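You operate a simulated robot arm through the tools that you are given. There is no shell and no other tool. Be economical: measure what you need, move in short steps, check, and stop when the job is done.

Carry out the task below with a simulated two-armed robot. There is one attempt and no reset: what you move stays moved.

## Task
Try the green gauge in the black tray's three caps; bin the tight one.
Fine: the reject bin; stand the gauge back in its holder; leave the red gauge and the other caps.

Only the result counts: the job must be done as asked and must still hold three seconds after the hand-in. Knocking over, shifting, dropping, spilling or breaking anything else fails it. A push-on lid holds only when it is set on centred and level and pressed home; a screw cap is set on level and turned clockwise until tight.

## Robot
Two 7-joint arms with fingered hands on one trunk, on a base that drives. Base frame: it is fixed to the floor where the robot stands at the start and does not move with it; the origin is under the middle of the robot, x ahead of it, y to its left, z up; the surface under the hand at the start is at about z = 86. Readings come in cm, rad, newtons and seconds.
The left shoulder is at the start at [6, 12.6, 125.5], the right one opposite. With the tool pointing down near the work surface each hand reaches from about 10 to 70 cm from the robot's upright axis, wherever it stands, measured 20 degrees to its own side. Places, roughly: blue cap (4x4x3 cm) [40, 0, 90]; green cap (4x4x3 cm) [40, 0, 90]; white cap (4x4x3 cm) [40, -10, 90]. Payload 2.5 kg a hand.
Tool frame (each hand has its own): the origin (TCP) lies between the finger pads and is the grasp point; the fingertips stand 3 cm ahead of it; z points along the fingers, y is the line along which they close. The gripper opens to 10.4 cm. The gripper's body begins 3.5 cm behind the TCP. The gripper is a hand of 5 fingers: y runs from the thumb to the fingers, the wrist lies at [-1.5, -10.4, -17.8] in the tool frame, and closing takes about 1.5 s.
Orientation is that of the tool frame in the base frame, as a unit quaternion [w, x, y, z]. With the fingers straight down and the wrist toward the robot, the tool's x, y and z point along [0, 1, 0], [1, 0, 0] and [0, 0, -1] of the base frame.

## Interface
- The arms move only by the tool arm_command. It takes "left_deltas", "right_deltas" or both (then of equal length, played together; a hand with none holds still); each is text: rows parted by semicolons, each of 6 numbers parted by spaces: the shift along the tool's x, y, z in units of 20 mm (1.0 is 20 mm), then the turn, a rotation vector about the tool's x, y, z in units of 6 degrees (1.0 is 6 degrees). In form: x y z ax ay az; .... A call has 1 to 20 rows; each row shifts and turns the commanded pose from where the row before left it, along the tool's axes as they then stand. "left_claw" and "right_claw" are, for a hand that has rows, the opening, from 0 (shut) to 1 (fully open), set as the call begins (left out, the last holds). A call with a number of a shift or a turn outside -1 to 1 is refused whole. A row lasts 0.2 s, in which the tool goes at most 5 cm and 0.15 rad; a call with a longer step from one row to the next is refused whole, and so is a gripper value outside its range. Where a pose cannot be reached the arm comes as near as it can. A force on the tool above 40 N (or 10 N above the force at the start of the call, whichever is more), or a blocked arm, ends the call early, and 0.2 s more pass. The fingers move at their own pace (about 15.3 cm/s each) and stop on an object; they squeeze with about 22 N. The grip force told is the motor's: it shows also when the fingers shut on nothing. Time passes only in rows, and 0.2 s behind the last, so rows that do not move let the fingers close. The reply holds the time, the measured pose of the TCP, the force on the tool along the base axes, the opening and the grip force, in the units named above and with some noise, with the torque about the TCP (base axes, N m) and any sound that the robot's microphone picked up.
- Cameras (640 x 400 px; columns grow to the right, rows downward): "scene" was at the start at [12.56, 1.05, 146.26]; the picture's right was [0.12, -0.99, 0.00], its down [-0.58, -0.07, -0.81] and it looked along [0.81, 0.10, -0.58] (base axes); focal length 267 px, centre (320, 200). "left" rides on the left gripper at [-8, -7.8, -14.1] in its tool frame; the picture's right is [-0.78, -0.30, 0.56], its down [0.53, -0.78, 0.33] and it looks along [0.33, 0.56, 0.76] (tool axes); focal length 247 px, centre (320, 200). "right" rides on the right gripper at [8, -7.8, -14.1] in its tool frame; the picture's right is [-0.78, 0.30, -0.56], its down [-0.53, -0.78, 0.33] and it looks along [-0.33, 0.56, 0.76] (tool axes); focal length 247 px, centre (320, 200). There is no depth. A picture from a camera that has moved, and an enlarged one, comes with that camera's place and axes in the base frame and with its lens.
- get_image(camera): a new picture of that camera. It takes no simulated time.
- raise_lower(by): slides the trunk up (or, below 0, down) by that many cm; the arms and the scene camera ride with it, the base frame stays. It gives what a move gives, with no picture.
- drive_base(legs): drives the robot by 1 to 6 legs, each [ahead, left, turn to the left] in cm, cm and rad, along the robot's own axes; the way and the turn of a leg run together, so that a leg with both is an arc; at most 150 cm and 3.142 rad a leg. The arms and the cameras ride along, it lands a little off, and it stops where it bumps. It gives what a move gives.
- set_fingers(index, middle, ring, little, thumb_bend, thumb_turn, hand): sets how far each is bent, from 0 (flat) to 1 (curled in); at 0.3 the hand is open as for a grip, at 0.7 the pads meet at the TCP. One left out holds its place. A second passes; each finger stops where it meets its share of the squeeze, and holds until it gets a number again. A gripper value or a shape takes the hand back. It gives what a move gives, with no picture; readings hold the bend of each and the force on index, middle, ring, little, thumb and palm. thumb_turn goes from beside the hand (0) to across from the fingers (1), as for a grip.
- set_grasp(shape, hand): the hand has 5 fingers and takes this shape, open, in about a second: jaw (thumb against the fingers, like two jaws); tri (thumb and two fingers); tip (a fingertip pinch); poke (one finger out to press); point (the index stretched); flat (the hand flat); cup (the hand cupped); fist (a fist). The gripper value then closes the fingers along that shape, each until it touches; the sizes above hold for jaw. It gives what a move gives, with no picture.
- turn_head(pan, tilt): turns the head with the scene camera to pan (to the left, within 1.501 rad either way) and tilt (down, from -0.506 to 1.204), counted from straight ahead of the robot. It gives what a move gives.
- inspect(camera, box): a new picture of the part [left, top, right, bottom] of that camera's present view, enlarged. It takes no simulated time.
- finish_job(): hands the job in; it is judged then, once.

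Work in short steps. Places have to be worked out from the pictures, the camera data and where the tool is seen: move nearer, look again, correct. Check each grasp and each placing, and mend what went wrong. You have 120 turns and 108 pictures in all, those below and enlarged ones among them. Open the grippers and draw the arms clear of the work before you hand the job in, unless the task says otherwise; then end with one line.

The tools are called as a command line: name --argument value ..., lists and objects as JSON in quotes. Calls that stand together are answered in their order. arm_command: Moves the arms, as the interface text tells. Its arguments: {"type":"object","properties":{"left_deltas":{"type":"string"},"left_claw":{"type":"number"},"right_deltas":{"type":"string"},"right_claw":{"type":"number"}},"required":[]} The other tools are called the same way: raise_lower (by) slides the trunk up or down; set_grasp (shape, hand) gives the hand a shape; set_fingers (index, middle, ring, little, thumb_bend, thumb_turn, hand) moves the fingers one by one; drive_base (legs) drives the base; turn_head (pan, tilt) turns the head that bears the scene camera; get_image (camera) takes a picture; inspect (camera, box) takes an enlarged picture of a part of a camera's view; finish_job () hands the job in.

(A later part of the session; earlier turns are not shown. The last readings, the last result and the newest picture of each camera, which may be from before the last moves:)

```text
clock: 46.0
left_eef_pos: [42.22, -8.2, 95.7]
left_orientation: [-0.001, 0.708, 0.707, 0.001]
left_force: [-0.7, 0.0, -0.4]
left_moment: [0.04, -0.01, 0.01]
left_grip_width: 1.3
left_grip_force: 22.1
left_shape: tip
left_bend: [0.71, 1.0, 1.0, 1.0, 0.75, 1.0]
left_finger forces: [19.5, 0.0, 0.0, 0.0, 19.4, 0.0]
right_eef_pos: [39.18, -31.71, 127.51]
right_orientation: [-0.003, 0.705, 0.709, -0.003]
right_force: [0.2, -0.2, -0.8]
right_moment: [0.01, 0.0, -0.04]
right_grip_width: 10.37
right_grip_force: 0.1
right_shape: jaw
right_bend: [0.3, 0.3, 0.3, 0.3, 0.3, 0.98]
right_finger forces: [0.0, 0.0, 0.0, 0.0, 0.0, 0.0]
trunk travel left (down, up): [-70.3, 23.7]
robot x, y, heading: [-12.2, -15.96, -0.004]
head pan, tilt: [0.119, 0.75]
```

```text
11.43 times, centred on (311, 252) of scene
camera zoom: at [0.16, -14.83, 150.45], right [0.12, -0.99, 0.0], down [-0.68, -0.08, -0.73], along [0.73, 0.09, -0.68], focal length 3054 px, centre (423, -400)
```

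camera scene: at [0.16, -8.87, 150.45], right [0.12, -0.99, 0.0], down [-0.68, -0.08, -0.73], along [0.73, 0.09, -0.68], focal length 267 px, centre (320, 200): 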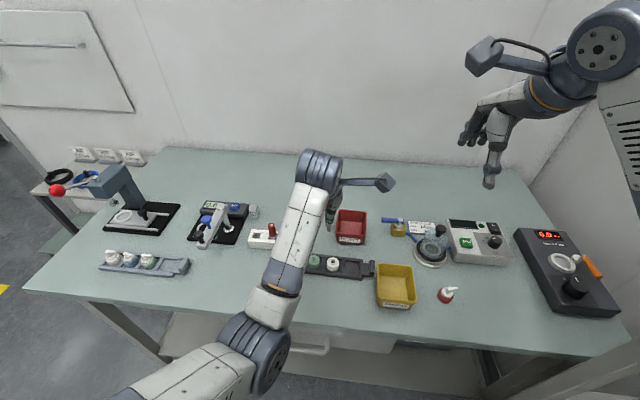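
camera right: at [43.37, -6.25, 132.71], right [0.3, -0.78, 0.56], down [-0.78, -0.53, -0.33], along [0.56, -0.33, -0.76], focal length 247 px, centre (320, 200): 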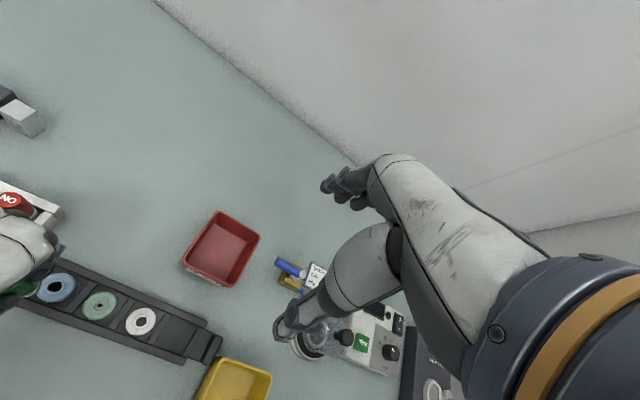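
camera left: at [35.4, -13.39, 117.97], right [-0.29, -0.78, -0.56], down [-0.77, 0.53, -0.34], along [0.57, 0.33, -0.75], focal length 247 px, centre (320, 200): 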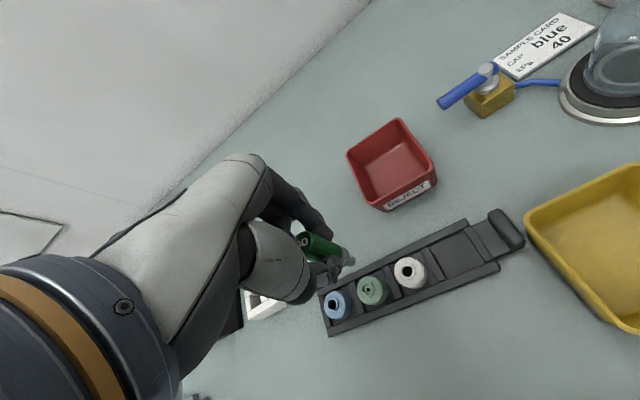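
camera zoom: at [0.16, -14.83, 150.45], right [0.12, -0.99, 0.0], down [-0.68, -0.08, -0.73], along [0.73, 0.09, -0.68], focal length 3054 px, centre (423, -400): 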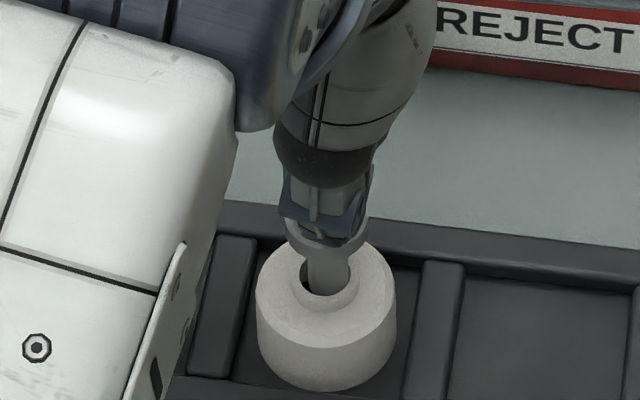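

The pin is in white's bore. Continue down 1 cm.

arm_command --left_deltas "0 0 0.2 0 0 0;0 0 0.2 0 0 0;0 0 0.1 0 0 0;0 0 0 0 0 0"

inspect --camera "scene" --box '[285, 235, 337, 270]'

```text
clock: 47.0
left_eef_pos: [42.22, -8.07, 94.68]
left_orientation: [0.0, 0.707, 0.707, 0.0]
left_force: [0.0, 0.2, -0.5]
left_moment: [0.02, 0.04, 0.05]
left_grip_width: 1.31
left_grip_force: 22.0
left_shape: tip
left_bend: [0.71, 1.0, 1.0, 1.0, 0.75, 1.0]
left_finger forces: [19.5, 0.0, 0.0, 0.1, 19.4, 0.0]
right_eef_pos: [39.18, -31.69, 127.49]
right_orientation: [-0.004, 0.705, 0.71, -0.002]
right_force: [-0.3, 0.2, -0.3]
right_moment: [-0.01, 0.0, 0.03]
right_grip_width: 10.39
right_grip_force: 0.0
right_shape: jaw
right_bend: [0.3, 0.3, 0.3, 0.3, 0.3, 0.98]
right_finger forces: [0.0, 0.0, 0.1, 0.0, 0.0, 0.1]
trunk travel left (down, up): [-70.3, 23.7]
robot x, y, heading: [-11.95, -15.47, -0.003]
head pan, tilt: [0.119, 0.75]
```

```text
11.43 times, centred on (311, 252) of scene
camera zoom: at [0.16, -14.83, 150.45], right [0.12, -0.99, 0.0], down [-0.68, -0.08, -0.73], along [0.73, 0.09, -0.68], focal length 3054 px, centre (423, -400)
```

zoom: 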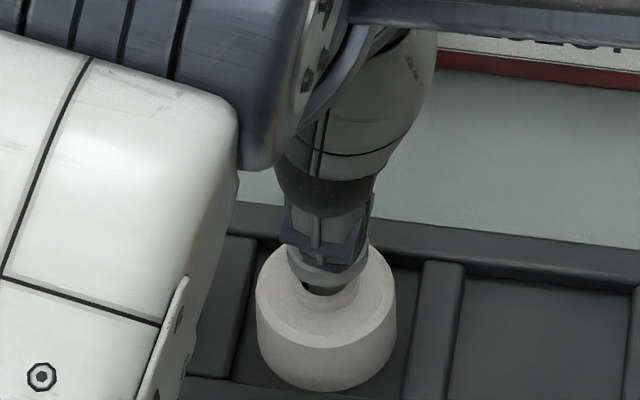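

White takes the pin just as freely. A last 0.3 cm to find its stop, then withdraw.

arm_command --left_deltas "0 0 0.1 0 0 0;0 0 0.05 0 0 0;0 0 0 0 0 0"

arm_command --left_deltas "0 0 -0.3 0 0 0;0 0 -0.5 0 0 0;0 0 -0.5 0 0 0;0 0 -0.5 0 0 0;0 0 -0.5 0 0 0;0 0 0 0 0 0;0 0 0 0 0 0"

inspect --camera "scene" --box '[270, 220, 350, 280]'

```text
clock: 47.9
left_eef_pos: [42.17, -8.22, 94.49]
left_orientation: [0.002, 0.707, 0.708, 0.002]
left_force: [-1.0, -0.7, 8.6]
left_moment: [0.04, 0.01, 0.03]
left_grip_width: 1.33
left_grip_force: 22.0
left_shape: tip
left_bend: [0.71, 1.0, 1.0, 1.0, 0.75, 1.0]
left_finger forces: [20.0, 0.1, 0.0, 0.1, 21.0, 0.1]
right_eef_pos: [39.08, -31.75, 127.6]
right_orientation: [-0.003, 0.705, 0.709, -0.002]
right_force: [0.0, 0.0, -0.6]
right_moment: [0.02, 0.03, -0.03]
right_grip_width: 10.38
right_grip_force: 0.0
right_shape: jaw
right_bend: [0.3, 0.3, 0.3, 0.3, 0.3, 0.98]
right_finger forces: [0.0, 0.1, 0.0, 0.0, 0.0, 0.1]
trunk travel left (down, up): [-70.3, 23.7]
robot x, y, heading: [-12.04, -16.05, 0.0]
head pan, tilt: [0.119, 0.75]
```

```text
clock: 49.5
left_eef_pos: [42.16, -8.05, 99.05]
left_orientation: [0.0, 0.706, 0.708, 0.0]
left_force: [0.8, 0.0, -0.1]
left_moment: [0.02, 0.0, -0.01]
left_grip_width: 1.34
left_grip_force: 22.2
left_shape: tip
left_bend: [0.71, 1.0, 1.0, 1.0, 0.75, 1.0]
left_finger forces: [19.5, 0.1, 0.0, 0.1, 19.4, 0.0]
right_eef_pos: [39.24, -31.74, 127.56]
right_orientation: [-0.004, 0.705, 0.709, -0.003]
right_force: [0.1, 0.1, 0.0]
right_moment: [-0.04, -0.02, 0.02]
right_grip_width: 10.37
right_grip_force: 0.0
right_shape: jaw
right_bend: [0.3, 0.3, 0.3, 0.3, 0.3, 0.98]
right_finger forces: [0.1, 0.0, 0.0, 0.0, 0.1, 0.0]
trunk travel left (down, up): [-70.3, 23.7]
robot x, y, heading: [-11.82, -16.27, -0.002]
head pan, tilt: [0.119, 0.75]
```

```text
6.67 times, centred on (310, 250) of scene
camera zoom: at [0.16, -14.83, 150.45], right [0.12, -0.99, 0.0], down [-0.68, -0.08, -0.73], along [0.73, 0.09, -0.68], focal length 1781 px, centre (387, -133)
```

zoom: 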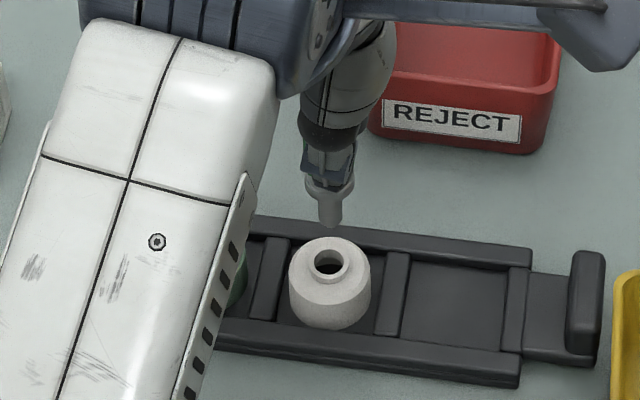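

White seats at the same depth and stayed put. Now the green cap: 5.1 cm left.

arm_command --left_deltas "0.85 0 0 0 0 0;0.85 0.06 0 0 0 0;0.86 0 0 0 0 0;0 0 0.3 0 0 0;0 0 0 0 0 0;0 0 0 0 0 0"

inspect --camera "left" --box '[290, 215, 410, 305]'

inspect --camera "scene" --box '[250, 220, 330, 280]'

```text
clock: 50.9
left_eef_pos: [42.37, -3.0, 98.44]
left_orientation: [0.0, 0.707, 0.708, 0.0]
left_force: [-0.3, 1.0, -0.5]
left_moment: [-0.04, 0.0, 0.0]
left_grip_width: 1.34
left_grip_force: 22.1
left_shape: tip
left_bend: [0.71, 1.0, 1.0, 1.0, 0.75, 1.0]
left_finger forces: [19.4, 0.1, 0.0, 0.0, 19.5, 0.0]
right_eef_pos: [39.12, -31.78, 127.44]
right_orientation: [-0.004, 0.705, 0.71, -0.002]
right_force: [0.1, 0.1, 0.0]
right_moment: [0.02, 0.03, -0.02]
right_grip_width: 10.38
right_grip_force: 0.0
right_shape: jaw
right_bend: [0.3, 0.3, 0.3, 0.3, 0.3, 0.98]
right_finger forces: [0.0, 0.0, 0.0, 0.0, 0.0, 0.1]
trunk travel left (down, up): [-70.3, 23.7]
robot x, y, heading: [-11.76, -15.7, 0.002]
head pan, tilt: [0.119, 0.75]
```

```text
4.44 times, centred on (350, 260) of left
camera zoom: at [34.63, -11.0, 112.5], right [-0.3, -0.78, -0.56], down [-0.78, 0.53, -0.33], along [0.56, 0.33, -0.76], focal length 1098 px, centre (187, -67)
```

zoom: 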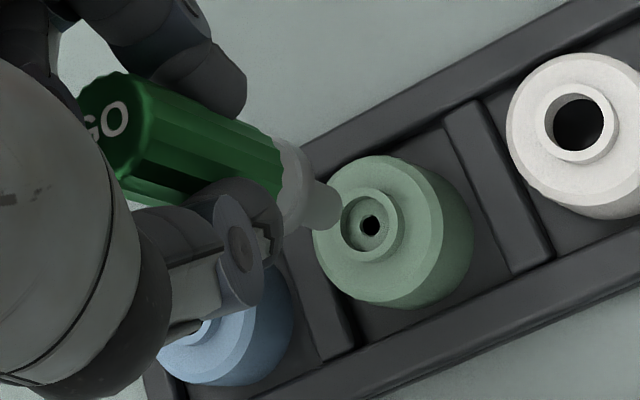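

```text
6.67 times, centred on (290, 250) of scene
camera zoom: at [0.16, -14.84, 150.45], right [0.12, -0.99, 0.0], down [-0.68, -0.08, -0.73], along [0.73, 0.09, -0.68], focal length 1781 px, centre (520, -133)
```

zoom: 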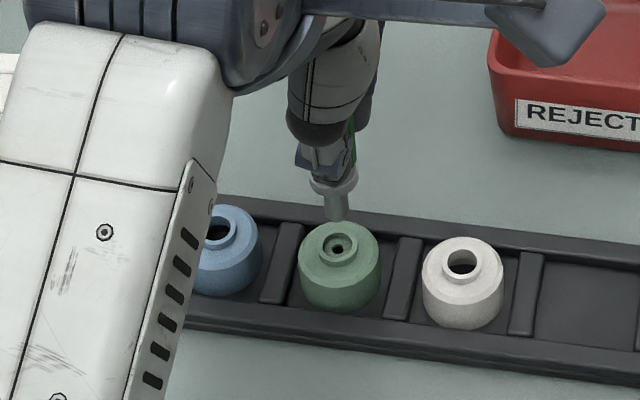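

Slight trim (-0.18 x, -0.12 y), lower 1 cm and check.

arm_command --left_deltas "-0.06 -0.09 0.3 0 0 0;0 0 0.3 0 0 0;0 0 0 0 0 0;0 0 0 0 0 0"

inspect --camera "left" --box '[290, 215, 410, 305]'

inspect --camera "scene" --box '[265, 235, 317, 270]'

```text
clock: 51.9
left_eef_pos: [42.24, -3.17, 97.2]
left_orientation: [0.0, 0.707, 0.707, 0.0]
left_force: [0.3, -0.6, -1.0]
left_moment: [-0.01, 0.01, 0.0]
left_grip_width: 1.32
left_grip_force: 22.1
left_shape: tip
left_bend: [0.71, 1.0, 1.0, 1.0, 0.75, 1.0]
left_finger forces: [19.3, 0.0, 0.1, 0.0, 19.3, 0.0]
right_eef_pos: [39.21, -31.64, 127.55]
right_orientation: [-0.003, 0.705, 0.709, -0.003]
right_force: [-0.5, 0.2, -0.7]
right_moment: [0.0, -0.01, 0.02]
right_grip_width: 10.4
right_grip_force: 0.0
right_shape: jaw
right_bend: [0.3, 0.3, 0.3, 0.3, 0.3, 0.98]
right_finger forces: [0.1, 0.0, 0.1, 0.0, 0.0, 0.0]
trunk travel left (down, up): [-70.3, 23.7]
robot x, y, heading: [-11.93, -15.72, 0.002]
head pan, tilt: [0.119, 0.75]
```

```text
4.44 times, centred on (350, 260) of left
camera zoom: at [34.44, -11.11, 111.3], right [-0.3, -0.78, -0.56], down [-0.78, 0.53, -0.33], along [0.56, 0.33, -0.76], focal length 1098 px, centre (187, -67)
```

zoom: 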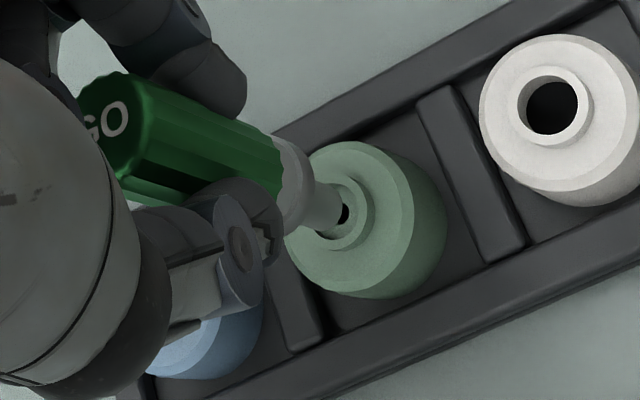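

```text
11.43 times, centred on (291, 252) of scene
camera zoom: at [0.16, -14.83, 150.45], right [0.12, -0.99, 0.0], down [-0.68, -0.08, -0.73], along [0.73, 0.09, -0.68], focal length 3054 px, centre (651, -400)
```

zoom: 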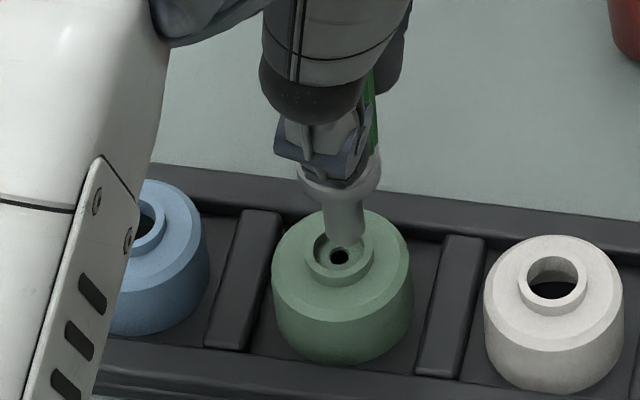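

The tip is a touch right of centre; trim +0.12 in y and lower gently until contact.

arm_command --left_deltas "0.06 0 0 0 0 0;0 0 0.15 0 0 0;0 0 0 0 0 0"

inspect --camera "scene" --box '[265, 235, 317, 270]'

```text
clock: 52.6
left_eef_pos: [42.04, -2.95, 96.95]
left_orientation: [0.0, 0.707, 0.707, 0.0]
left_force: [-0.5, 0.4, -0.5]
left_moment: [-0.02, 0.02, 0.04]
left_grip_width: 1.31
left_grip_force: 22.1
left_shape: tip
left_bend: [0.71, 1.0, 1.0, 1.0, 0.75, 1.0]
left_finger forces: [19.3, 0.0, 0.0, 0.1, 19.3, 0.0]
right_eef_pos: [39.27, -31.68, 127.5]
right_orientation: [-0.004, 0.705, 0.709, -0.003]
right_force: [0.3, -0.5, -0.5]
right_moment: [0.0, 0.03, 0.0]
right_grip_width: 10.37
right_grip_force: 0.0
right_shape: jaw
right_bend: [0.3, 0.3, 0.3, 0.3, 0.3, 0.98]
right_finger forces: [0.0, 0.1, 0.0, 0.0, 0.0, 0.1]
trunk travel left (down, up): [-70.3, 23.7]
robot x, y, heading: [-11.81, -15.77, -0.0]
head pan, tilt: [0.119, 0.75]
```

```text
11.43 times, centred on (291, 252) of scene
camera zoom: at [0.16, -14.83, 150.45], right [0.12, -0.99, 0.0], down [-0.68, -0.08, -0.73], along [0.73, 0.09, -0.68], focal length 3054 px, centre (651, -400)
```

zoom: 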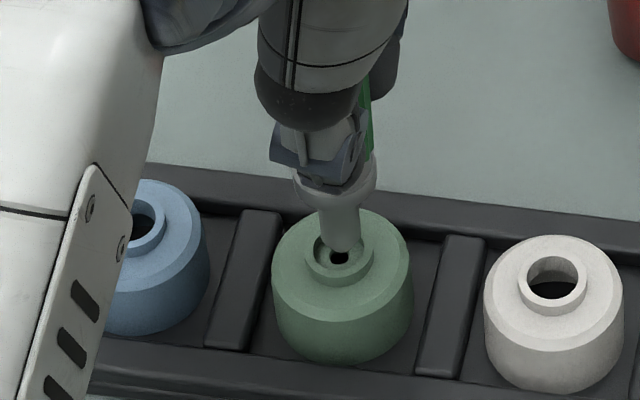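

Centred now. Lower slowly into the recess.

arm_command --left_deltas "0.02 0 0.12 0 0 0;0 0 0.12 0 0 0;0 0 0.1 0 0 0;0 0 0 0 0 0"

inspect --camera "scene" --box '[265, 235, 317, 270]'

```text
clock: 53.6
left_eef_pos: [42.22, -2.99, 96.11]
left_orientation: [0.001, 0.707, 0.707, 0.001]
left_force: [-0.2, -0.8, -0.4]
left_moment: [-0.04, 0.01, 0.04]
left_grip_width: 1.3
left_grip_force: 21.8
left_shape: tip
left_bend: [0.71, 1.0, 1.0, 1.0, 0.75, 1.0]
left_finger forces: [19.4, 0.1, 0.0, 0.0, 19.3, 0.0]
right_eef_pos: [39.29, -31.77, 127.51]
right_orientation: [-0.003, 0.705, 0.709, -0.002]
right_force: [-0.4, 0.0, 0.1]
right_moment: [0.01, -0.01, 0.03]
right_grip_width: 10.39
right_grip_force: 0.1
right_shape: jaw
right_bend: [0.3, 0.3, 0.3, 0.3, 0.3, 0.98]
right_finger forces: [0.1, 0.0, 0.1, 0.0, 0.0, 0.0]
trunk travel left (down, up): [-70.3, 23.7]
robot x, y, heading: [-11.66, -15.66, 0.002]
head pan, tilt: [0.119, 0.75]
```

```text
11.43 times, centred on (291, 252) of scene
camera zoom: at [0.16, -14.83, 150.45], right [0.12, -0.99, 0.0], down [-0.68, -0.08, -0.73], along [0.73, 0.09, -0.68], focal length 3054 px, centre (651, -400)
```

zoom: 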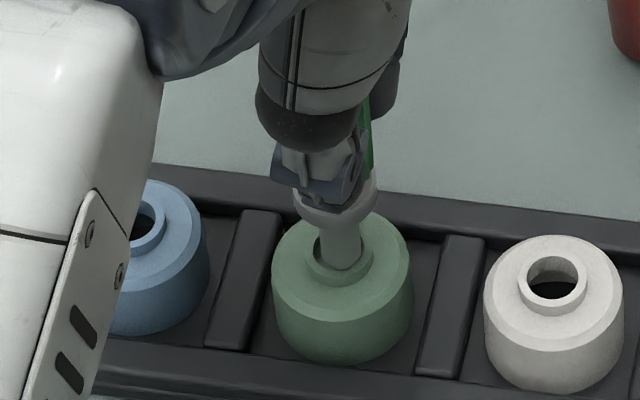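

It's in the upper recess; a little more until it meets the ledge.

arm_command --left_deltas "0 0 0.1 0 0 0;0 0 0.08 0 0 0;0 0 0 0 0 0"

```text
clock: 54.5
left_eef_pos: [42.27, -3.07, 95.89]
left_orientation: [0.001, 0.707, 0.708, 0.001]
left_force: [-0.2, -0.5, 4.8]
left_moment: [0.02, 0.0, 0.02]
left_grip_width: 1.3
left_grip_force: 21.8
left_shape: tip
left_bend: [0.71, 1.0, 1.0, 1.0, 0.75, 1.0]
left_finger forces: [19.8, 0.0, 0.1, 0.0, 20.3, 0.0]
right_eef_pos: [39.08, -31.65, 127.5]
right_orientation: [-0.003, 0.705, 0.709, -0.002]
right_force: [-0.5, -0.2, 0.2]
right_moment: [-0.01, -0.01, 0.01]
right_grip_width: 10.42
right_grip_force: 0.1
right_shape: jaw
right_bend: [0.3, 0.3, 0.3, 0.3, 0.3, 0.98]
right_finger forces: [0.0, 0.0, 0.1, 0.0, 0.0, 0.0]
trunk travel left (down, up): [-70.3, 23.7]
robot x, y, heading: [-11.76, -15.9, 0.0]
head pan, tilt: [0.119, 0.75]
```

Contact at z≈95.9, 1.4 cm short of the seat reached in blue and white. One slight press to confirm it holds, then withdraw.

arm_command --left_deltas "0 0 0.05 0 0 0;0 0 0 0 0 0"

arm_command --left_deltas "0 0 -0.2 0 0 0;0 0 -0.5 0 0 0;0 0 -0.8 0 0 0;0 0 -0.8 0 0 0;0 0 -1 0 0 0;0 0 -1 0 0 0;0 0 0 0 0 0"

get_image --camera "scene"

```text
clock: 55.0
left_eef_pos: [42.22, -2.9, 95.85]
left_orientation: [0.002, 0.707, 0.707, 0.001]
left_force: [-1.3, -1.0, 10.9]
left_moment: [0.04, 0.04, 0.02]
left_grip_width: 1.32
left_grip_force: 21.6
left_shape: tip
left_bend: [0.71, 1.0, 1.0, 1.0, 0.75, 1.0]
left_finger forces: [20.3, 0.0, 0.0, 0.0, 20.9, 0.0]
right_eef_pos: [39.0, -31.86, 127.6]
right_orientation: [-0.003, 0.705, 0.709, -0.002]
right_force: [-0.9, 0.6, -0.6]
right_moment: [0.01, -0.02, -0.01]
right_grip_width: 10.39
right_grip_force: 0.1
right_shape: jaw
right_bend: [0.3, 0.3, 0.3, 0.3, 0.3, 0.98]
right_finger forces: [0.0, 0.0, 0.0, 0.1, 0.0, 0.1]
trunk travel left (down, up): [-70.3, 23.7]
robot x, y, heading: [-12.3, -16.44, 0.005]
head pan, tilt: [0.119, 0.75]
```

```text
clock: 56.6
left_eef_pos: [42.16, -2.94, 104.39]
left_orientation: [0.0, 0.707, 0.707, 0.001]
left_force: [0.2, -0.4, 0.1]
left_moment: [0.01, -0.02, 0.05]
left_grip_width: 1.3
left_grip_force: 22.2
left_shape: tip
left_bend: [0.71, 1.0, 1.0, 1.0, 0.75, 1.0]
left_finger forces: [19.1, 0.0, 0.0, 0.1, 19.2, 0.1]
right_eef_pos: [39.16, -31.78, 127.65]
right_orientation: [-0.004, 0.705, 0.71, -0.003]
right_force: [0.2, 0.3, 0.3]
right_moment: [-0.01, -0.01, 0.03]
right_grip_width: 10.39
right_grip_force: 0.0
right_shape: jaw
right_bend: [0.3, 0.3, 0.3, 0.3, 0.3, 0.98]
right_finger forces: [0.0, 0.0, 0.0, 0.1, 0.0, 0.1]
trunk travel left (down, up): [-70.3, 23.7]
robot x, y, heading: [-11.76, -16.17, -0.001]
head pan, tilt: [0.119, 0.75]
```

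```text
39 pictures are left
camera scene: at [0.16, -14.83, 150.45], right [0.12, -0.99, 0.0], down [-0.68, -0.08, -0.73], along [0.73, 0.09, -0.68], focal length 267 px, centre (320, 200)
```

scene: 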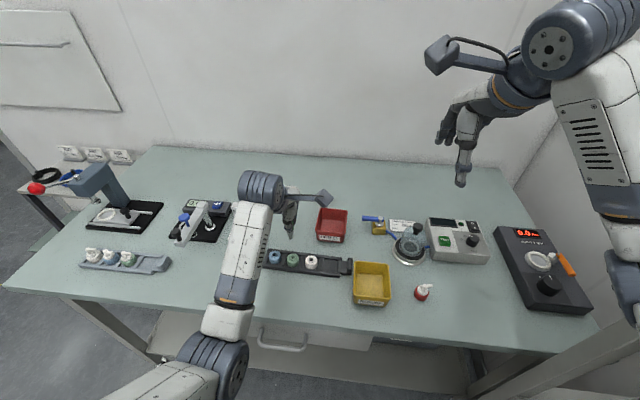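

Green is the tight cap (pin stops 1.4 cm short). Now return the gauge: drive the base 14 cm left after raising a little.

arm_command --left_deltas "0 0 -0.7 0 0 0;0 0 0 0 0 0"

drive_base --legs '[[0, 14, 0]]'

```text
clock: 57.2
left_eef_pos: [42.13, -3.01, 105.68]
left_orientation: [0.0, 0.708, 0.707, 0.0]
left_force: [-0.6, -0.3, -1.1]
left_moment: [0.0, 0.0, 0.0]
left_grip_width: 1.3
left_grip_force: 22.5
left_shape: tip
left_bend: [0.71, 1.0, 1.0, 1.0, 0.75, 1.0]
left_finger forces: [19.2, 0.0, 0.1, 0.0, 19.2, 0.0]
right_eef_pos: [39.09, -31.65, 127.64]
right_orientation: [-0.003, 0.705, 0.709, -0.002]
right_force: [0.1, -0.1, -0.1]
right_moment: [0.0, -0.01, -0.01]
right_grip_width: 10.41
right_grip_force: 0.1
right_shape: jaw
right_bend: [0.3, 0.3, 0.3, 0.3, 0.3, 0.98]
right_finger forces: [0.1, 0.0, 0.1, 0.1, 0.0, 0.0]
trunk travel left (down, up): [-70.3, 23.7]
robot x, y, heading: [-12.1, -15.56, -0.002]
head pan, tilt: [0.119, 0.75]
```

```text
clock: 58.6
left_eef_pos: [42.12, 11.1, 105.72]
left_orientation: [0.0, 0.707, 0.707, 0.0]
left_force: [0.4, 0.4, -0.4]
left_moment: [0.01, -0.01, -0.01]
left_grip_width: 1.32
left_grip_force: 22.4
left_shape: tip
left_bend: [0.71, 1.0, 1.0, 1.0, 0.75, 1.0]
left_finger forces: [19.2, 0.1, 0.1, 0.0, 19.3, 0.0]
right_eef_pos: [39.2, -17.66, 127.6]
right_orientation: [-0.004, 0.704, 0.71, -0.002]
right_force: [-0.1, 0.3, 0.4]
right_moment: [-0.05, -0.02, -0.04]
right_grip_width: 10.42
right_grip_force: 0.0
right_shape: jaw
right_bend: [0.3, 0.3, 0.3, 0.3, 0.3, 0.98]
right_finger forces: [0.1, 0.1, 0.0, 0.0, 0.0, 0.1]
trunk travel left (down, up): [-70.3, 23.7]
robot x, y, heading: [-12.06, -1.75, 0.001]
head pan, tilt: [0.119, 0.75]
```

Move to above the holder well at (48.35, 15.27), z≈102.

arm_command --left_deltas "0.7 0 0 0 0 0;0.7 0 0 0 0 0;0.68 0.8 0 0 0 0;0 0.8 0 0 0 0;0 0.8 0 0 0 0;0 0.72 0 0 0 0;0 0 0.7 0 0 0;0 0 0.8 0 0 0;0 0 0.3 0 0 0;0 0 0 0 0 0;0 0 0 0 0 0"

inspect --camera "left" --box '[290, 200, 450, 320]'

inspect --camera "scene" --box '[230, 170, 310, 230]'

```text
clock: 61.0
left_eef_pos: [48.4, 15.19, 102.16]
left_orientation: [0.0, 0.707, 0.707, 0.0]
left_force: [0.2, 0.2, -1.3]
left_moment: [0.02, -0.02, 0.01]
left_grip_width: 1.33
left_grip_force: 22.0
left_shape: tip
left_bend: [0.71, 1.0, 1.0, 1.0, 0.75, 1.0]
left_finger forces: [19.0, 0.0, 0.0, 0.0, 19.1, 0.0]
right_eef_pos: [39.16, -17.73, 127.58]
right_orientation: [-0.004, 0.705, 0.709, -0.003]
right_force: [1.0, 0.3, -0.4]
right_moment: [0.01, -0.01, 0.0]
right_grip_width: 10.38
right_grip_force: 0.0
right_shape: jaw
right_bend: [0.3, 0.3, 0.3, 0.3, 0.3, 0.98]
right_finger forces: [0.1, 0.1, 0.1, 0.0, 0.0, 0.0]
trunk travel left (down, up): [-70.3, 23.7]
robot x, y, heading: [-11.77, -1.91, 0.001]
head pan, tilt: [0.119, 0.75]
```

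```text
3.33 times, centred on (370, 260) of left
camera zoom: at [40.67, 7.2, 116.3], right [-0.3, -0.78, -0.56], down [-0.78, 0.53, -0.33], along [0.56, 0.33, -0.76], focal length 823 px, centre (153, 0)
```

zoom: 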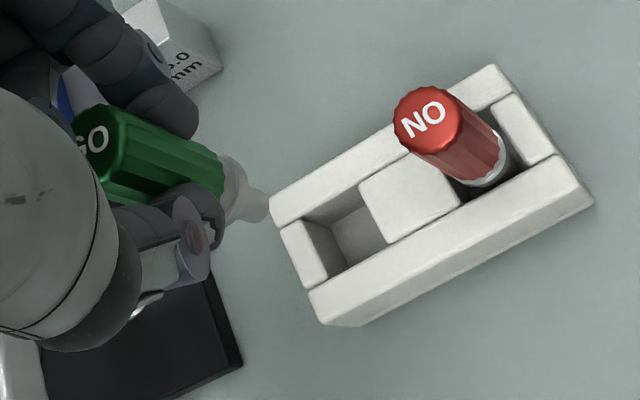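

```text
6.67 times, centred on (270, 200) of scene
camera zoom: at [0.15, -0.79, 150.45], right [0.12, -0.99, 0.0], down [-0.68, -0.08, -0.73], along [0.73, 0.09, -0.68], focal length 1781 px, centre (653, 200)
```

zoom: 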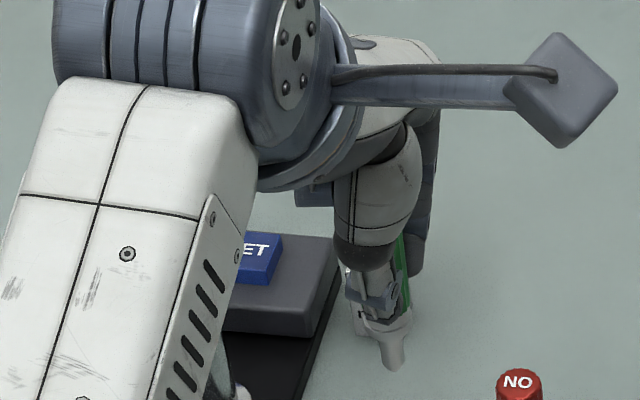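

Tip's plumb line goes into the well's centre. Descend to z≈96.5 and look again.

arm_command --left_deltas "0 0 0.7 0 0 0;0 0 0.7 0 0 0;0 0 0.7 0 0 0;0 0 0.7 0 0 0;0 0 0 0 0 0;0 0 0 0 0 0"

inspect --camera "left" --box '[290, 200, 450, 320]'

inspect --camera "scene" --box '[240, 190, 320, 250]'

```text
clock: 62.4
left_eef_pos: [48.48, 15.3, 96.56]
left_orientation: [0.0, 0.707, 0.707, 0.0]
left_force: [-0.3, -0.9, -0.2]
left_moment: [0.0, 0.03, 0.02]
left_grip_width: 1.32
left_grip_force: 22.4
left_shape: tip
left_bend: [0.71, 1.0, 1.0, 1.0, 0.75, 1.0]
left_finger forces: [19.2, 0.0, 0.0, 0.0, 19.1, 0.0]
right_eef_pos: [39.23, -17.75, 127.56]
right_orientation: [-0.003, 0.704, 0.71, -0.003]
right_force: [0.4, 0.4, -0.1]
right_moment: [0.01, -0.01, -0.02]
right_grip_width: 10.39
right_grip_force: 0.0
right_shape: jaw
right_bend: [0.3, 0.3, 0.3, 0.3, 0.3, 0.98]
right_finger forces: [0.1, 0.0, 0.0, 0.0, 0.1, 0.0]
trunk travel left (down, up): [-70.3, 23.7]
robot x, y, heading: [-11.89, -1.72, 0.001]
head pan, tilt: [0.119, 0.75]
```

```text
3.33 times, centred on (370, 260) of left
camera zoom: at [40.69, 7.25, 110.63], right [-0.3, -0.78, -0.56], down [-0.78, 0.53, -0.33], along [0.56, 0.33, -0.76], focal length 823 px, centre (153, 0)
```

zoom: 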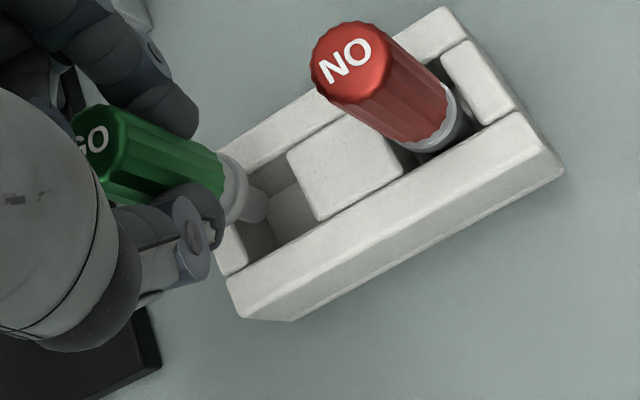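

```text
6.67 times, centred on (280, 220) of scene
camera zoom: at [0.15, -0.79, 150.45], right [0.12, -0.99, 0.0], down [-0.68, -0.08, -0.73], along [0.73, 0.09, -0.68], focal length 1781 px, centre (587, 67)
```

zoom: 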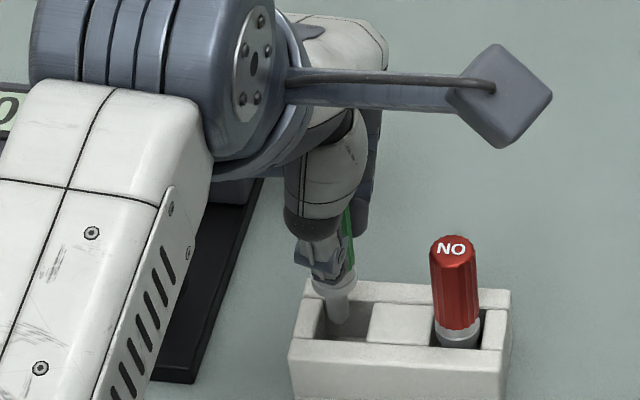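

Pin is entering the well. Lower 2.2 cm, then feel for the bottom.

arm_command --left_deltas "0 0 0.4 0 0 0;0 0 0.4 0 0 0;0 0 0.3 0 0 0;0 0 0 0 0 0"

arm_command --left_deltas "0 0 0.12 0 0 0;0 0 0.1 0 0 0;0 0 0 0 0 0"

inspect --camera "scene" --box '[240, 190, 320, 250]'

```text
clock: 63.4
left_eef_pos: [48.48, 15.06, 94.33]
left_orientation: [0.0, 0.707, 0.707, 0.0]
left_force: [-0.3, -0.1, -0.6]
left_moment: [0.0, -0.01, -0.01]
left_grip_width: 1.33
left_grip_force: 21.8
left_shape: tip
left_bend: [0.71, 1.0, 1.0, 1.0, 0.75, 1.0]
left_finger forces: [19.0, 0.1, 0.0, 0.0, 19.1, 0.1]
right_eef_pos: [39.09, -17.74, 127.48]
right_orientation: [-0.004, 0.705, 0.709, -0.003]
right_force: [0.4, 0.9, -0.1]
right_moment: [0.0, -0.03, 0.01]
right_grip_width: 10.38
right_grip_force: 0.0
right_shape: jaw
right_bend: [0.3, 0.3, 0.3, 0.3, 0.3, 0.98]
right_finger forces: [0.0, 0.1, 0.1, 0.0, 0.0, 0.1]
trunk travel left (down, up): [-70.3, 23.7]
robot x, y, heading: [-11.76, -1.44, -0.001]
head pan, tilt: [0.119, 0.75]
```

```text
clock: 64.2
left_eef_pos: [48.36, 15.24, 93.83]
left_orientation: [-0.001, 0.708, 0.707, 0.001]
left_force: [0.2, 0.2, 1.3]
left_moment: [-0.04, -0.01, 0.02]
left_grip_width: 1.32
left_grip_force: 21.7
left_shape: tip
left_bend: [0.71, 1.0, 1.0, 1.0, 0.75, 1.0]
left_finger forces: [19.3, 0.1, 0.1, 0.1, 19.8, 0.0]
right_eef_pos: [39.16, -17.68, 127.57]
right_orientation: [-0.003, 0.704, 0.71, -0.002]
right_force: [0.0, 0.2, -0.3]
right_moment: [0.0, -0.01, -0.02]
right_grip_width: 10.36
right_grip_force: 0.0
right_shape: jaw
right_bend: [0.3, 0.3, 0.3, 0.3, 0.3, 0.98]
right_finger forces: [0.1, 0.0, 0.0, 0.1, 0.0, 0.1]
trunk travel left (down, up): [-70.3, 23.7]
robot x, y, heading: [-11.84, -1.35, -0.007]
head pan, tilt: [0.119, 0.75]
```

```text
6.67 times, centred on (280, 220) of scene
camera zoom: at [0.13, -0.8, 150.45], right [0.12, -0.99, 0.0], down [-0.68, -0.08, -0.73], along [0.73, 0.09, -0.68], focal length 1781 px, centre (587, 67)
```

zoom: 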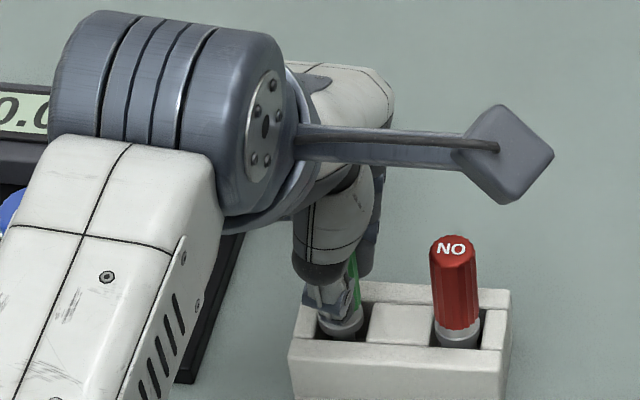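

It touched the bottom (z≈93.8), collar level like the red one. Press 1 mm more and release.

arm_command --left_deltas "0 0 0.03 0 0 0;0 0 0 0 0 0"

arm_command --left_deltas "0 0 0 0 0 0;0 0 0 0 0 0;0 0 0 0 0 0;0 0 0 0 0 0;0 0 0 0 0 0;0 0 0 0 0 0" --left_claw 1

inspect --camera "left" --box '[270, 180, 450, 320]'

inspect --camera "scene" --box '[240, 190, 320, 250]'

```text
clock: 64.8
left_eef_pos: [48.37, 15.19, 93.95]
left_orientation: [0.001, 0.707, 0.707, 0.0]
left_force: [0.0, 0.0, 2.3]
left_moment: [-0.01, 0.02, 0.0]
left_grip_width: 1.34
left_grip_force: 21.7
left_shape: tip
left_bend: [0.71, 1.0, 1.0, 1.0, 0.75, 1.0]
left_finger forces: [19.5, 0.1, 0.0, 0.0, 19.9, 0.0]
right_eef_pos: [39.17, -17.79, 127.64]
right_orientation: [-0.004, 0.705, 0.71, -0.002]
right_force: [0.3, -0.2, -0.1]
right_moment: [-0.04, -0.02, -0.01]
right_grip_width: 10.37
right_grip_force: 0.1
right_shape: jaw
right_bend: [0.3, 0.3, 0.3, 0.3, 0.3, 0.98]
right_finger forces: [0.0, 0.0, 0.1, 0.0, 0.1, 0.0]
trunk travel left (down, up): [-70.3, 23.7]
robot x, y, heading: [-12.32, -1.57, 0.0]
head pan, tilt: [0.119, 0.75]
```

```text
clock: 66.2
left_eef_pos: [48.35, 15.2, 93.84]
left_orientation: [0.001, 0.707, 0.707, 0.0]
left_force: [0.5, -0.2, 1.9]
left_moment: [0.01, -0.02, 0.0]
left_grip_width: 10.36
left_grip_force: 0.0
left_shape: tip
left_bend: [0.3, 0.98, 0.99, 0.99, 0.3, 0.98]
left_finger forces: [0.0, 1.6, 0.0, 0.1, 0.0, 0.0]
right_eef_pos: [39.09, -17.56, 127.5]
right_orientation: [-0.004, 0.705, 0.709, -0.002]
right_force: [0.9, -0.3, -0.4]
right_moment: [0.03, -0.01, 0.0]
right_grip_width: 10.4
right_grip_force: 0.0
right_shape: jaw
right_bend: [0.3, 0.3, 0.3, 0.3, 0.3, 0.98]
right_finger forces: [0.0, 0.0, 0.0, 0.0, 0.0, 0.1]
trunk travel left (down, up): [-70.3, 23.7]
robot x, y, heading: [-12.08, -2.18, 0.001]
head pan, tilt: [0.119, 0.75]
```

```text
2.86 times, centred on (360, 250) of left
camera zoom: at [40.64, 7.21, 107.99], right [-0.3, -0.78, -0.56], down [-0.78, 0.53, -0.33], along [0.56, 0.33, -0.76], focal length 706 px, centre (206, 57)
```

zoom: 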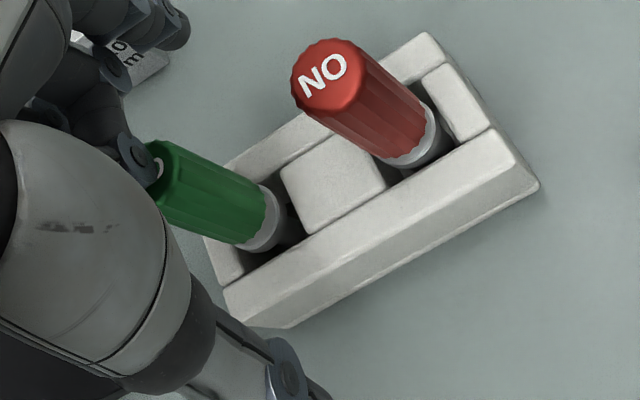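

```text
6.67 times, centred on (280, 220) of scene
camera zoom: at [0.12, -0.8, 150.45], right [0.12, -0.99, 0.0], down [-0.68, -0.08, -0.73], along [0.73, 0.09, -0.68], focal length 1781 px, centre (587, 67)
```

zoom: 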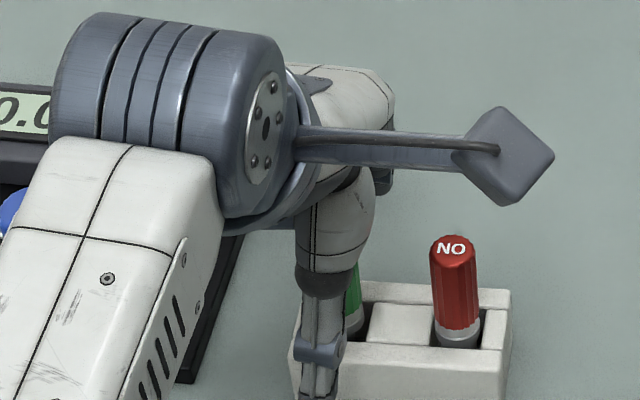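

Released; the gauge stands (a curled knuckle rests lightly on its top). Lift straight up.

arm_command --left_deltas "0 0 -0.3 0 0 0;0 0 -0.5 0 0 0;0 0 -0.7 0 0 0;0 0 -1 0 0 0;0 0 -1 0 0 0;0 0 -1 0 0 0;0 0 -1 0 0 0;0 0 0 0 0 0"

get_image --camera "left"

inspect --camera "scene" --box '[240, 190, 320, 250]'

```text
clock: 68.0
left_eef_pos: [48.42, 15.22, 104.91]
left_orientation: [0.0, 0.707, 0.707, 0.0]
left_force: [-0.3, 0.0, 0.5]
left_moment: [-0.02, 0.02, -0.02]
left_grip_width: 10.35
left_grip_force: 0.1
left_shape: tip
left_bend: [0.3, 0.98, 0.99, 0.99, 0.3, 0.98]
left_finger forces: [0.0, 0.0, 0.1, 0.0, 0.0, 0.0]
right_eef_pos: [39.17, -17.74, 127.51]
right_orientation: [-0.004, 0.705, 0.709, -0.003]
right_force: [-0.1, -0.2, 0.3]
right_moment: [-0.04, 0.0, 0.01]
right_grip_width: 10.41
right_grip_force: 0.0
right_shape: jaw
right_bend: [0.3, 0.3, 0.3, 0.3, 0.3, 0.98]
right_finger forces: [0.0, 0.1, 0.0, 0.0, 0.1, 0.0]
trunk travel left (down, up): [-70.3, 23.7]
robot x, y, heading: [-11.74, -1.98, 0.007]
head pan, tilt: [0.119, 0.75]
```

```text
31 pictures are left
camera left: at [40.68, 7.17, 119.04], right [-0.3, -0.78, -0.56], down [-0.78, 0.53, -0.33], along [0.56, 0.33, -0.76], focal length 247 px, centre (320, 200)
```

left: 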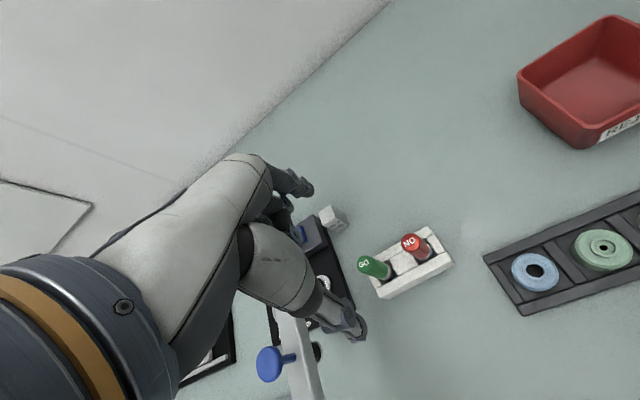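

```text
6.67 times, centred on (280, 220) of scene
camera zoom: at [0.15, -0.79, 150.45], right [0.12, -0.99, 0.0], down [-0.68, -0.08, -0.73], along [0.73, 0.09, -0.68], focal length 1781 px, centre (587, 67)
```

zoom: 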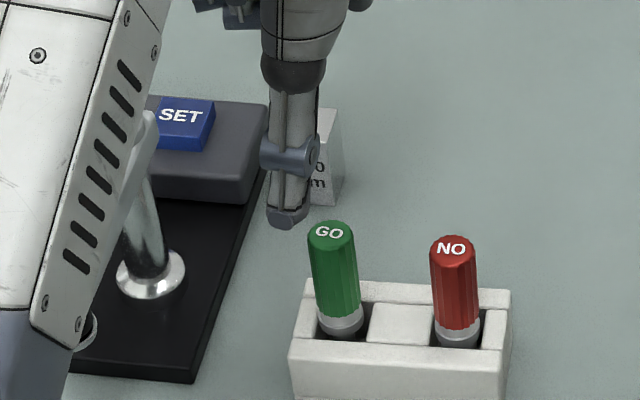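

The gauge stands properly in its holder. Next the green cap with the right hand: raise the left arm clear, set the right hand to a pinch, and drive the base 10 cm left.

arm_command --left_deltas "0 0 -1 0 0 0;0 0 -1 0 0 0;0 0 -1 0 0 0;0 0 -1 0 0 0;0 0 -1 0 0 0;0 0 -1 0 0 0;0 0 -1 0 0 0;0 0 -1 0 0 0;0 0 -1 0 0 0;0 0 -1 0 0 0;0 0 0 0 0 0"

set_grasp --hand "right" --shape "tip"

drive_base --legs '[[0, 10, 0]]'

get_image --camera "scene"

```text
clock: 70.4
left_eef_pos: [48.43, 15.13, 125.0]
left_orientation: [0.0, 0.707, 0.707, 0.0]
left_force: [-0.5, 1.1, 1.1]
left_moment: [-0.04, 0.0, 0.01]
left_grip_width: 10.37
left_grip_force: 0.1
left_shape: tip
left_bend: [0.3, 0.98, 0.99, 0.99, 0.3, 0.98]
left_finger forces: [0.0, 0.0, 0.0, 0.1, 0.1, 0.0]
right_eef_pos: [39.16, -17.68, 127.58]
right_orientation: [-0.004, 0.704, 0.71, -0.003]
right_force: [0.4, -0.5, 0.3]
right_moment: [0.02, -0.04, -0.02]
right_grip_width: 10.39
right_grip_force: 0.1
right_shape: jaw
right_bend: [0.3, 0.3, 0.3, 0.3, 0.3, 0.98]
right_finger forces: [0.1, 0.0, 0.1, 0.0, 0.0, 0.1]
trunk travel left (down, up): [-70.3, 23.7]
robot x, y, heading: [-11.99, -1.79, 0.004]
head pan, tilt: [0.119, 0.75]
```

```text
clock: 71.3
left_eef_pos: [48.49, 15.24, 124.87]
left_orientation: [-0.001, 0.707, 0.707, 0.0]
left_force: [-0.1, 0.3, 0.5]
left_moment: [0.01, -0.01, 0.0]
left_grip_width: 10.34
left_grip_force: 0.3
left_shape: tip
left_bend: [0.3, 0.98, 0.99, 0.99, 0.3, 0.98]
left_finger forces: [0.1, 0.0, 0.0, 0.0, 0.0, 0.0]
right_eef_pos: [39.04, -17.78, 127.47]
right_orientation: [-0.003, 0.705, 0.709, -0.003]
right_force: [0.1, 0.0, -0.2]
right_moment: [0.05, -0.02, -0.01]
right_grip_width: 10.41
right_grip_force: 0.1
right_shape: tip
right_bend: [0.3, 0.98, 0.99, 0.99, 0.3, 0.98]
right_finger forces: [0.1, 0.0, 0.1, 0.0, 0.1, 0.1]
trunk travel left (down, up): [-70.3, 23.7]
robot x, y, heading: [-11.38, -1.86, -0.003]
head pan, tilt: [0.119, 0.75]
```

```text
clock: 72.4
left_eef_pos: [48.55, 25.13, 124.91]
left_orientation: [0.0, 0.708, 0.707, 0.0]
left_force: [-0.5, -0.1, 0.0]
left_moment: [0.0, -0.03, -0.02]
left_grip_width: 10.34
left_grip_force: 0.1
left_shape: tip
left_bend: [0.3, 0.98, 0.99, 0.99, 0.3, 0.98]
left_finger forces: [0.0, 0.0, 0.1, 0.0, 0.0, 0.0]
right_eef_pos: [38.97, -7.63, 127.64]
right_orientation: [-0.004, 0.705, 0.71, -0.003]
right_force: [-0.6, -0.1, -0.7]
right_moment: [-0.02, 0.03, 0.01]
right_grip_width: 10.38
right_grip_force: 0.0
right_shape: tip
right_bend: [0.3, 0.98, 0.99, 0.99, 0.3, 0.98]
right_finger forces: [0.0, 0.1, 0.0, 0.0, 0.0, 0.0]
trunk travel left (down, up): [-70.3, 23.7]
robot x, y, heading: [-11.78, 8.59, 0.0]
head pan, tilt: [0.119, 0.75]
```

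```text
29 pictures are left
camera scene: at [0.14, 9.25, 150.45], right [0.12, -0.99, 0.0], down [-0.68, -0.08, -0.73], along [0.73, 0.09, -0.68], focal length 267 px, centre (320, 200)
```

scene: 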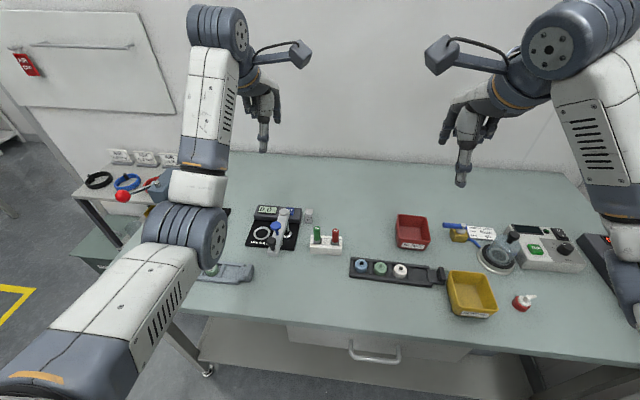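

Now bring the right hand above the green cap (≈41.8, -2.2), trimming its slight tilt, to z≈106.

arm_command --right_deltas "0.6 0.4 1 -0.09 -0.013 0.054;0.6 0.4 1 0 0 0;0.6 0.4 1 0 0 0;0.6 0.22 1 0 0 0;0.25 0 1 0 0 0;0 0 1 0 0 0;0 0 1 0 0 0;0 0 1 0 0 0;0 0 1 0 0 0;0 0 1 0 0 0;0 0 0.8 0 0 0;0 0 0 0 0 0;0 0 0 0 0 0"

get_image --camera "right"

inspect --camera "scene" --box '[320, 180, 460, 300]'

```text
clock: 75.2
left_eef_pos: [48.41, 25.15, 124.94]
left_orientation: [0.0, 0.708, 0.706, 0.0]
left_force: [0.3, -0.1, 0.4]
left_moment: [-0.03, -0.01, 0.02]
left_grip_width: 10.34
left_grip_force: 0.0
left_shape: tip
left_bend: [0.3, 0.98, 0.99, 0.99, 0.3, 0.98]
left_finger forces: [0.0, 0.1, 0.0, 0.1, 0.0, 0.0]
right_eef_pos: [42.11, -2.51, 105.96]
right_orientation: [0.0, 0.707, 0.707, 0.0]
right_force: [-0.8, 0.7, -0.2]
right_moment: [0.01, 0.05, -0.02]
right_grip_width: 10.41
right_grip_force: 0.0
right_shape: tip
right_bend: [0.3, 0.98, 0.99, 0.99, 0.3, 0.98]
right_finger forces: [0.1, 0.0, 0.0, 0.1, 0.1, 0.0]
trunk travel left (down, up): [-70.3, 23.7]
robot x, y, heading: [-12.06, 8.14, 0.001]
head pan, tilt: [0.119, 0.75]
```

```text
28 pictures are left
camera right: at [34.17, 5.56, 120.09], right [0.3, -0.78, 0.56], down [-0.78, -0.54, -0.33], along [0.56, -0.33, -0.76], focal length 247 px, centre (320, 200)
```

right: 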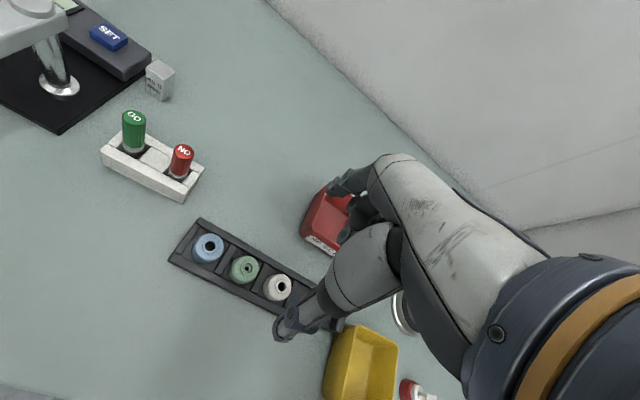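

```text
3.33 times, centred on (390, 240) of scene
camera zoom: at [0.14, 9.18, 150.45], right [0.12, -0.99, 0.0], down [-0.68, -0.08, -0.73], along [0.73, 0.09, -0.68], focal length 891 px, centre (87, 67)
```

zoom: 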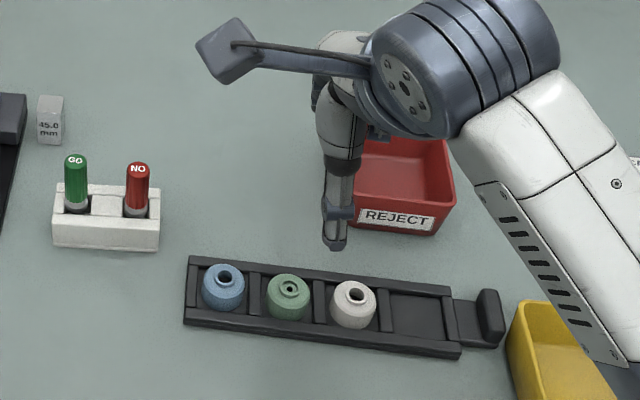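

Green cap centre estimated (41.8, -2.05). Shift +0.5 in y, -0.15 in x and lower to z≈96.

arm_command --right_deltas "0.27 -0.08 0.8 0 0 0;0 0 1 0 0 0;0 0 1 0 0 0;0 0 1 0 0 0;0 0 1 0 0 0;0 0 0.2 0 0 0;0 0 0 0 0 0;0 0 0 0 0 0"

inspect --camera "right" --box '[200, 170, 400, 350]'

inspect --camera "scene" --box '[340, 220, 430, 290]'

```text
clock: 77.0
left_eef_pos: [48.41, 25.16, 125.01]
left_orientation: [0.0, 0.707, 0.707, 0.0]
left_force: [0.1, 0.6, -0.3]
left_moment: [0.0, 0.02, -0.01]
left_grip_width: 10.35
left_grip_force: 0.0
left_shape: tip
left_bend: [0.3, 0.98, 0.99, 0.99, 0.3, 0.98]
left_finger forces: [0.0, 0.1, 0.0, 0.1, 0.0, 0.0]
right_eef_pos: [41.81, -2.0, 95.95]
right_orientation: [0.0, 0.707, 0.707, 0.0]
right_force: [0.1, -0.2, 0.3]
right_moment: [0.01, -0.03, -0.01]
right_grip_width: 10.41
right_grip_force: 0.1
right_shape: tip
right_bend: [0.3, 0.98, 0.99, 0.99, 0.3, 0.98]
right_finger forces: [0.1, 0.1, 0.0, 0.0, 0.0, 0.0]
trunk travel left (down, up): [-70.3, 23.7]
robot x, y, heading: [-12.19, 8.07, 0.001]
head pan, tilt: [0.119, 0.75]
```

```text
2.22 times, centred on (300, 260) of right
camera zoom: at [33.99, 6.13, 110.06], right [0.3, -0.78, 0.56], down [-0.78, -0.54, -0.33], along [0.56, -0.33, -0.76], focal length 549 px, centre (364, 67)
```

zoom: 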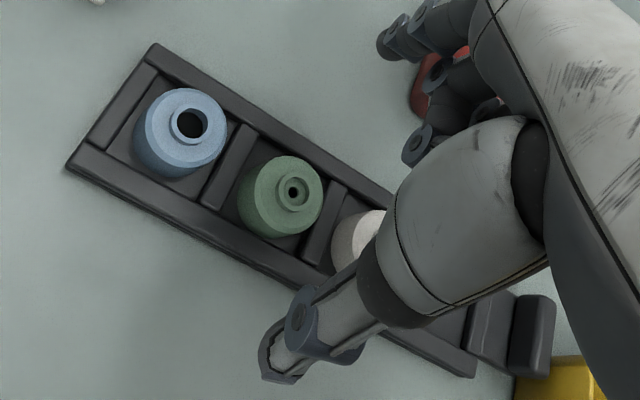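

```text
5.71 times, centred on (385, 255) of scene
camera zoom: at [0.14, 9.18, 150.45], right [0.12, -0.99, 0.0], down [-0.68, -0.08, -0.73], along [0.73, 0.09, -0.68], focal length 1527 px, centre (-51, -114)
```

zoom: 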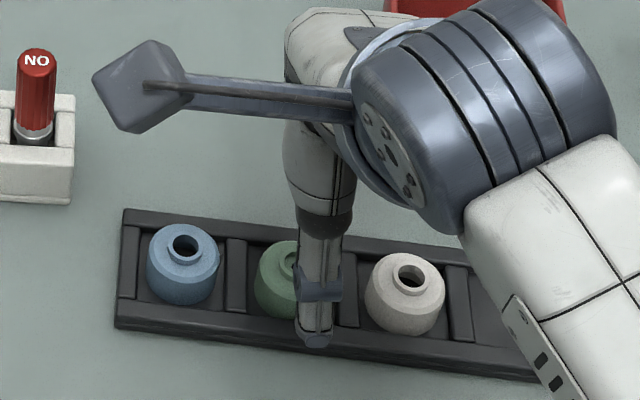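

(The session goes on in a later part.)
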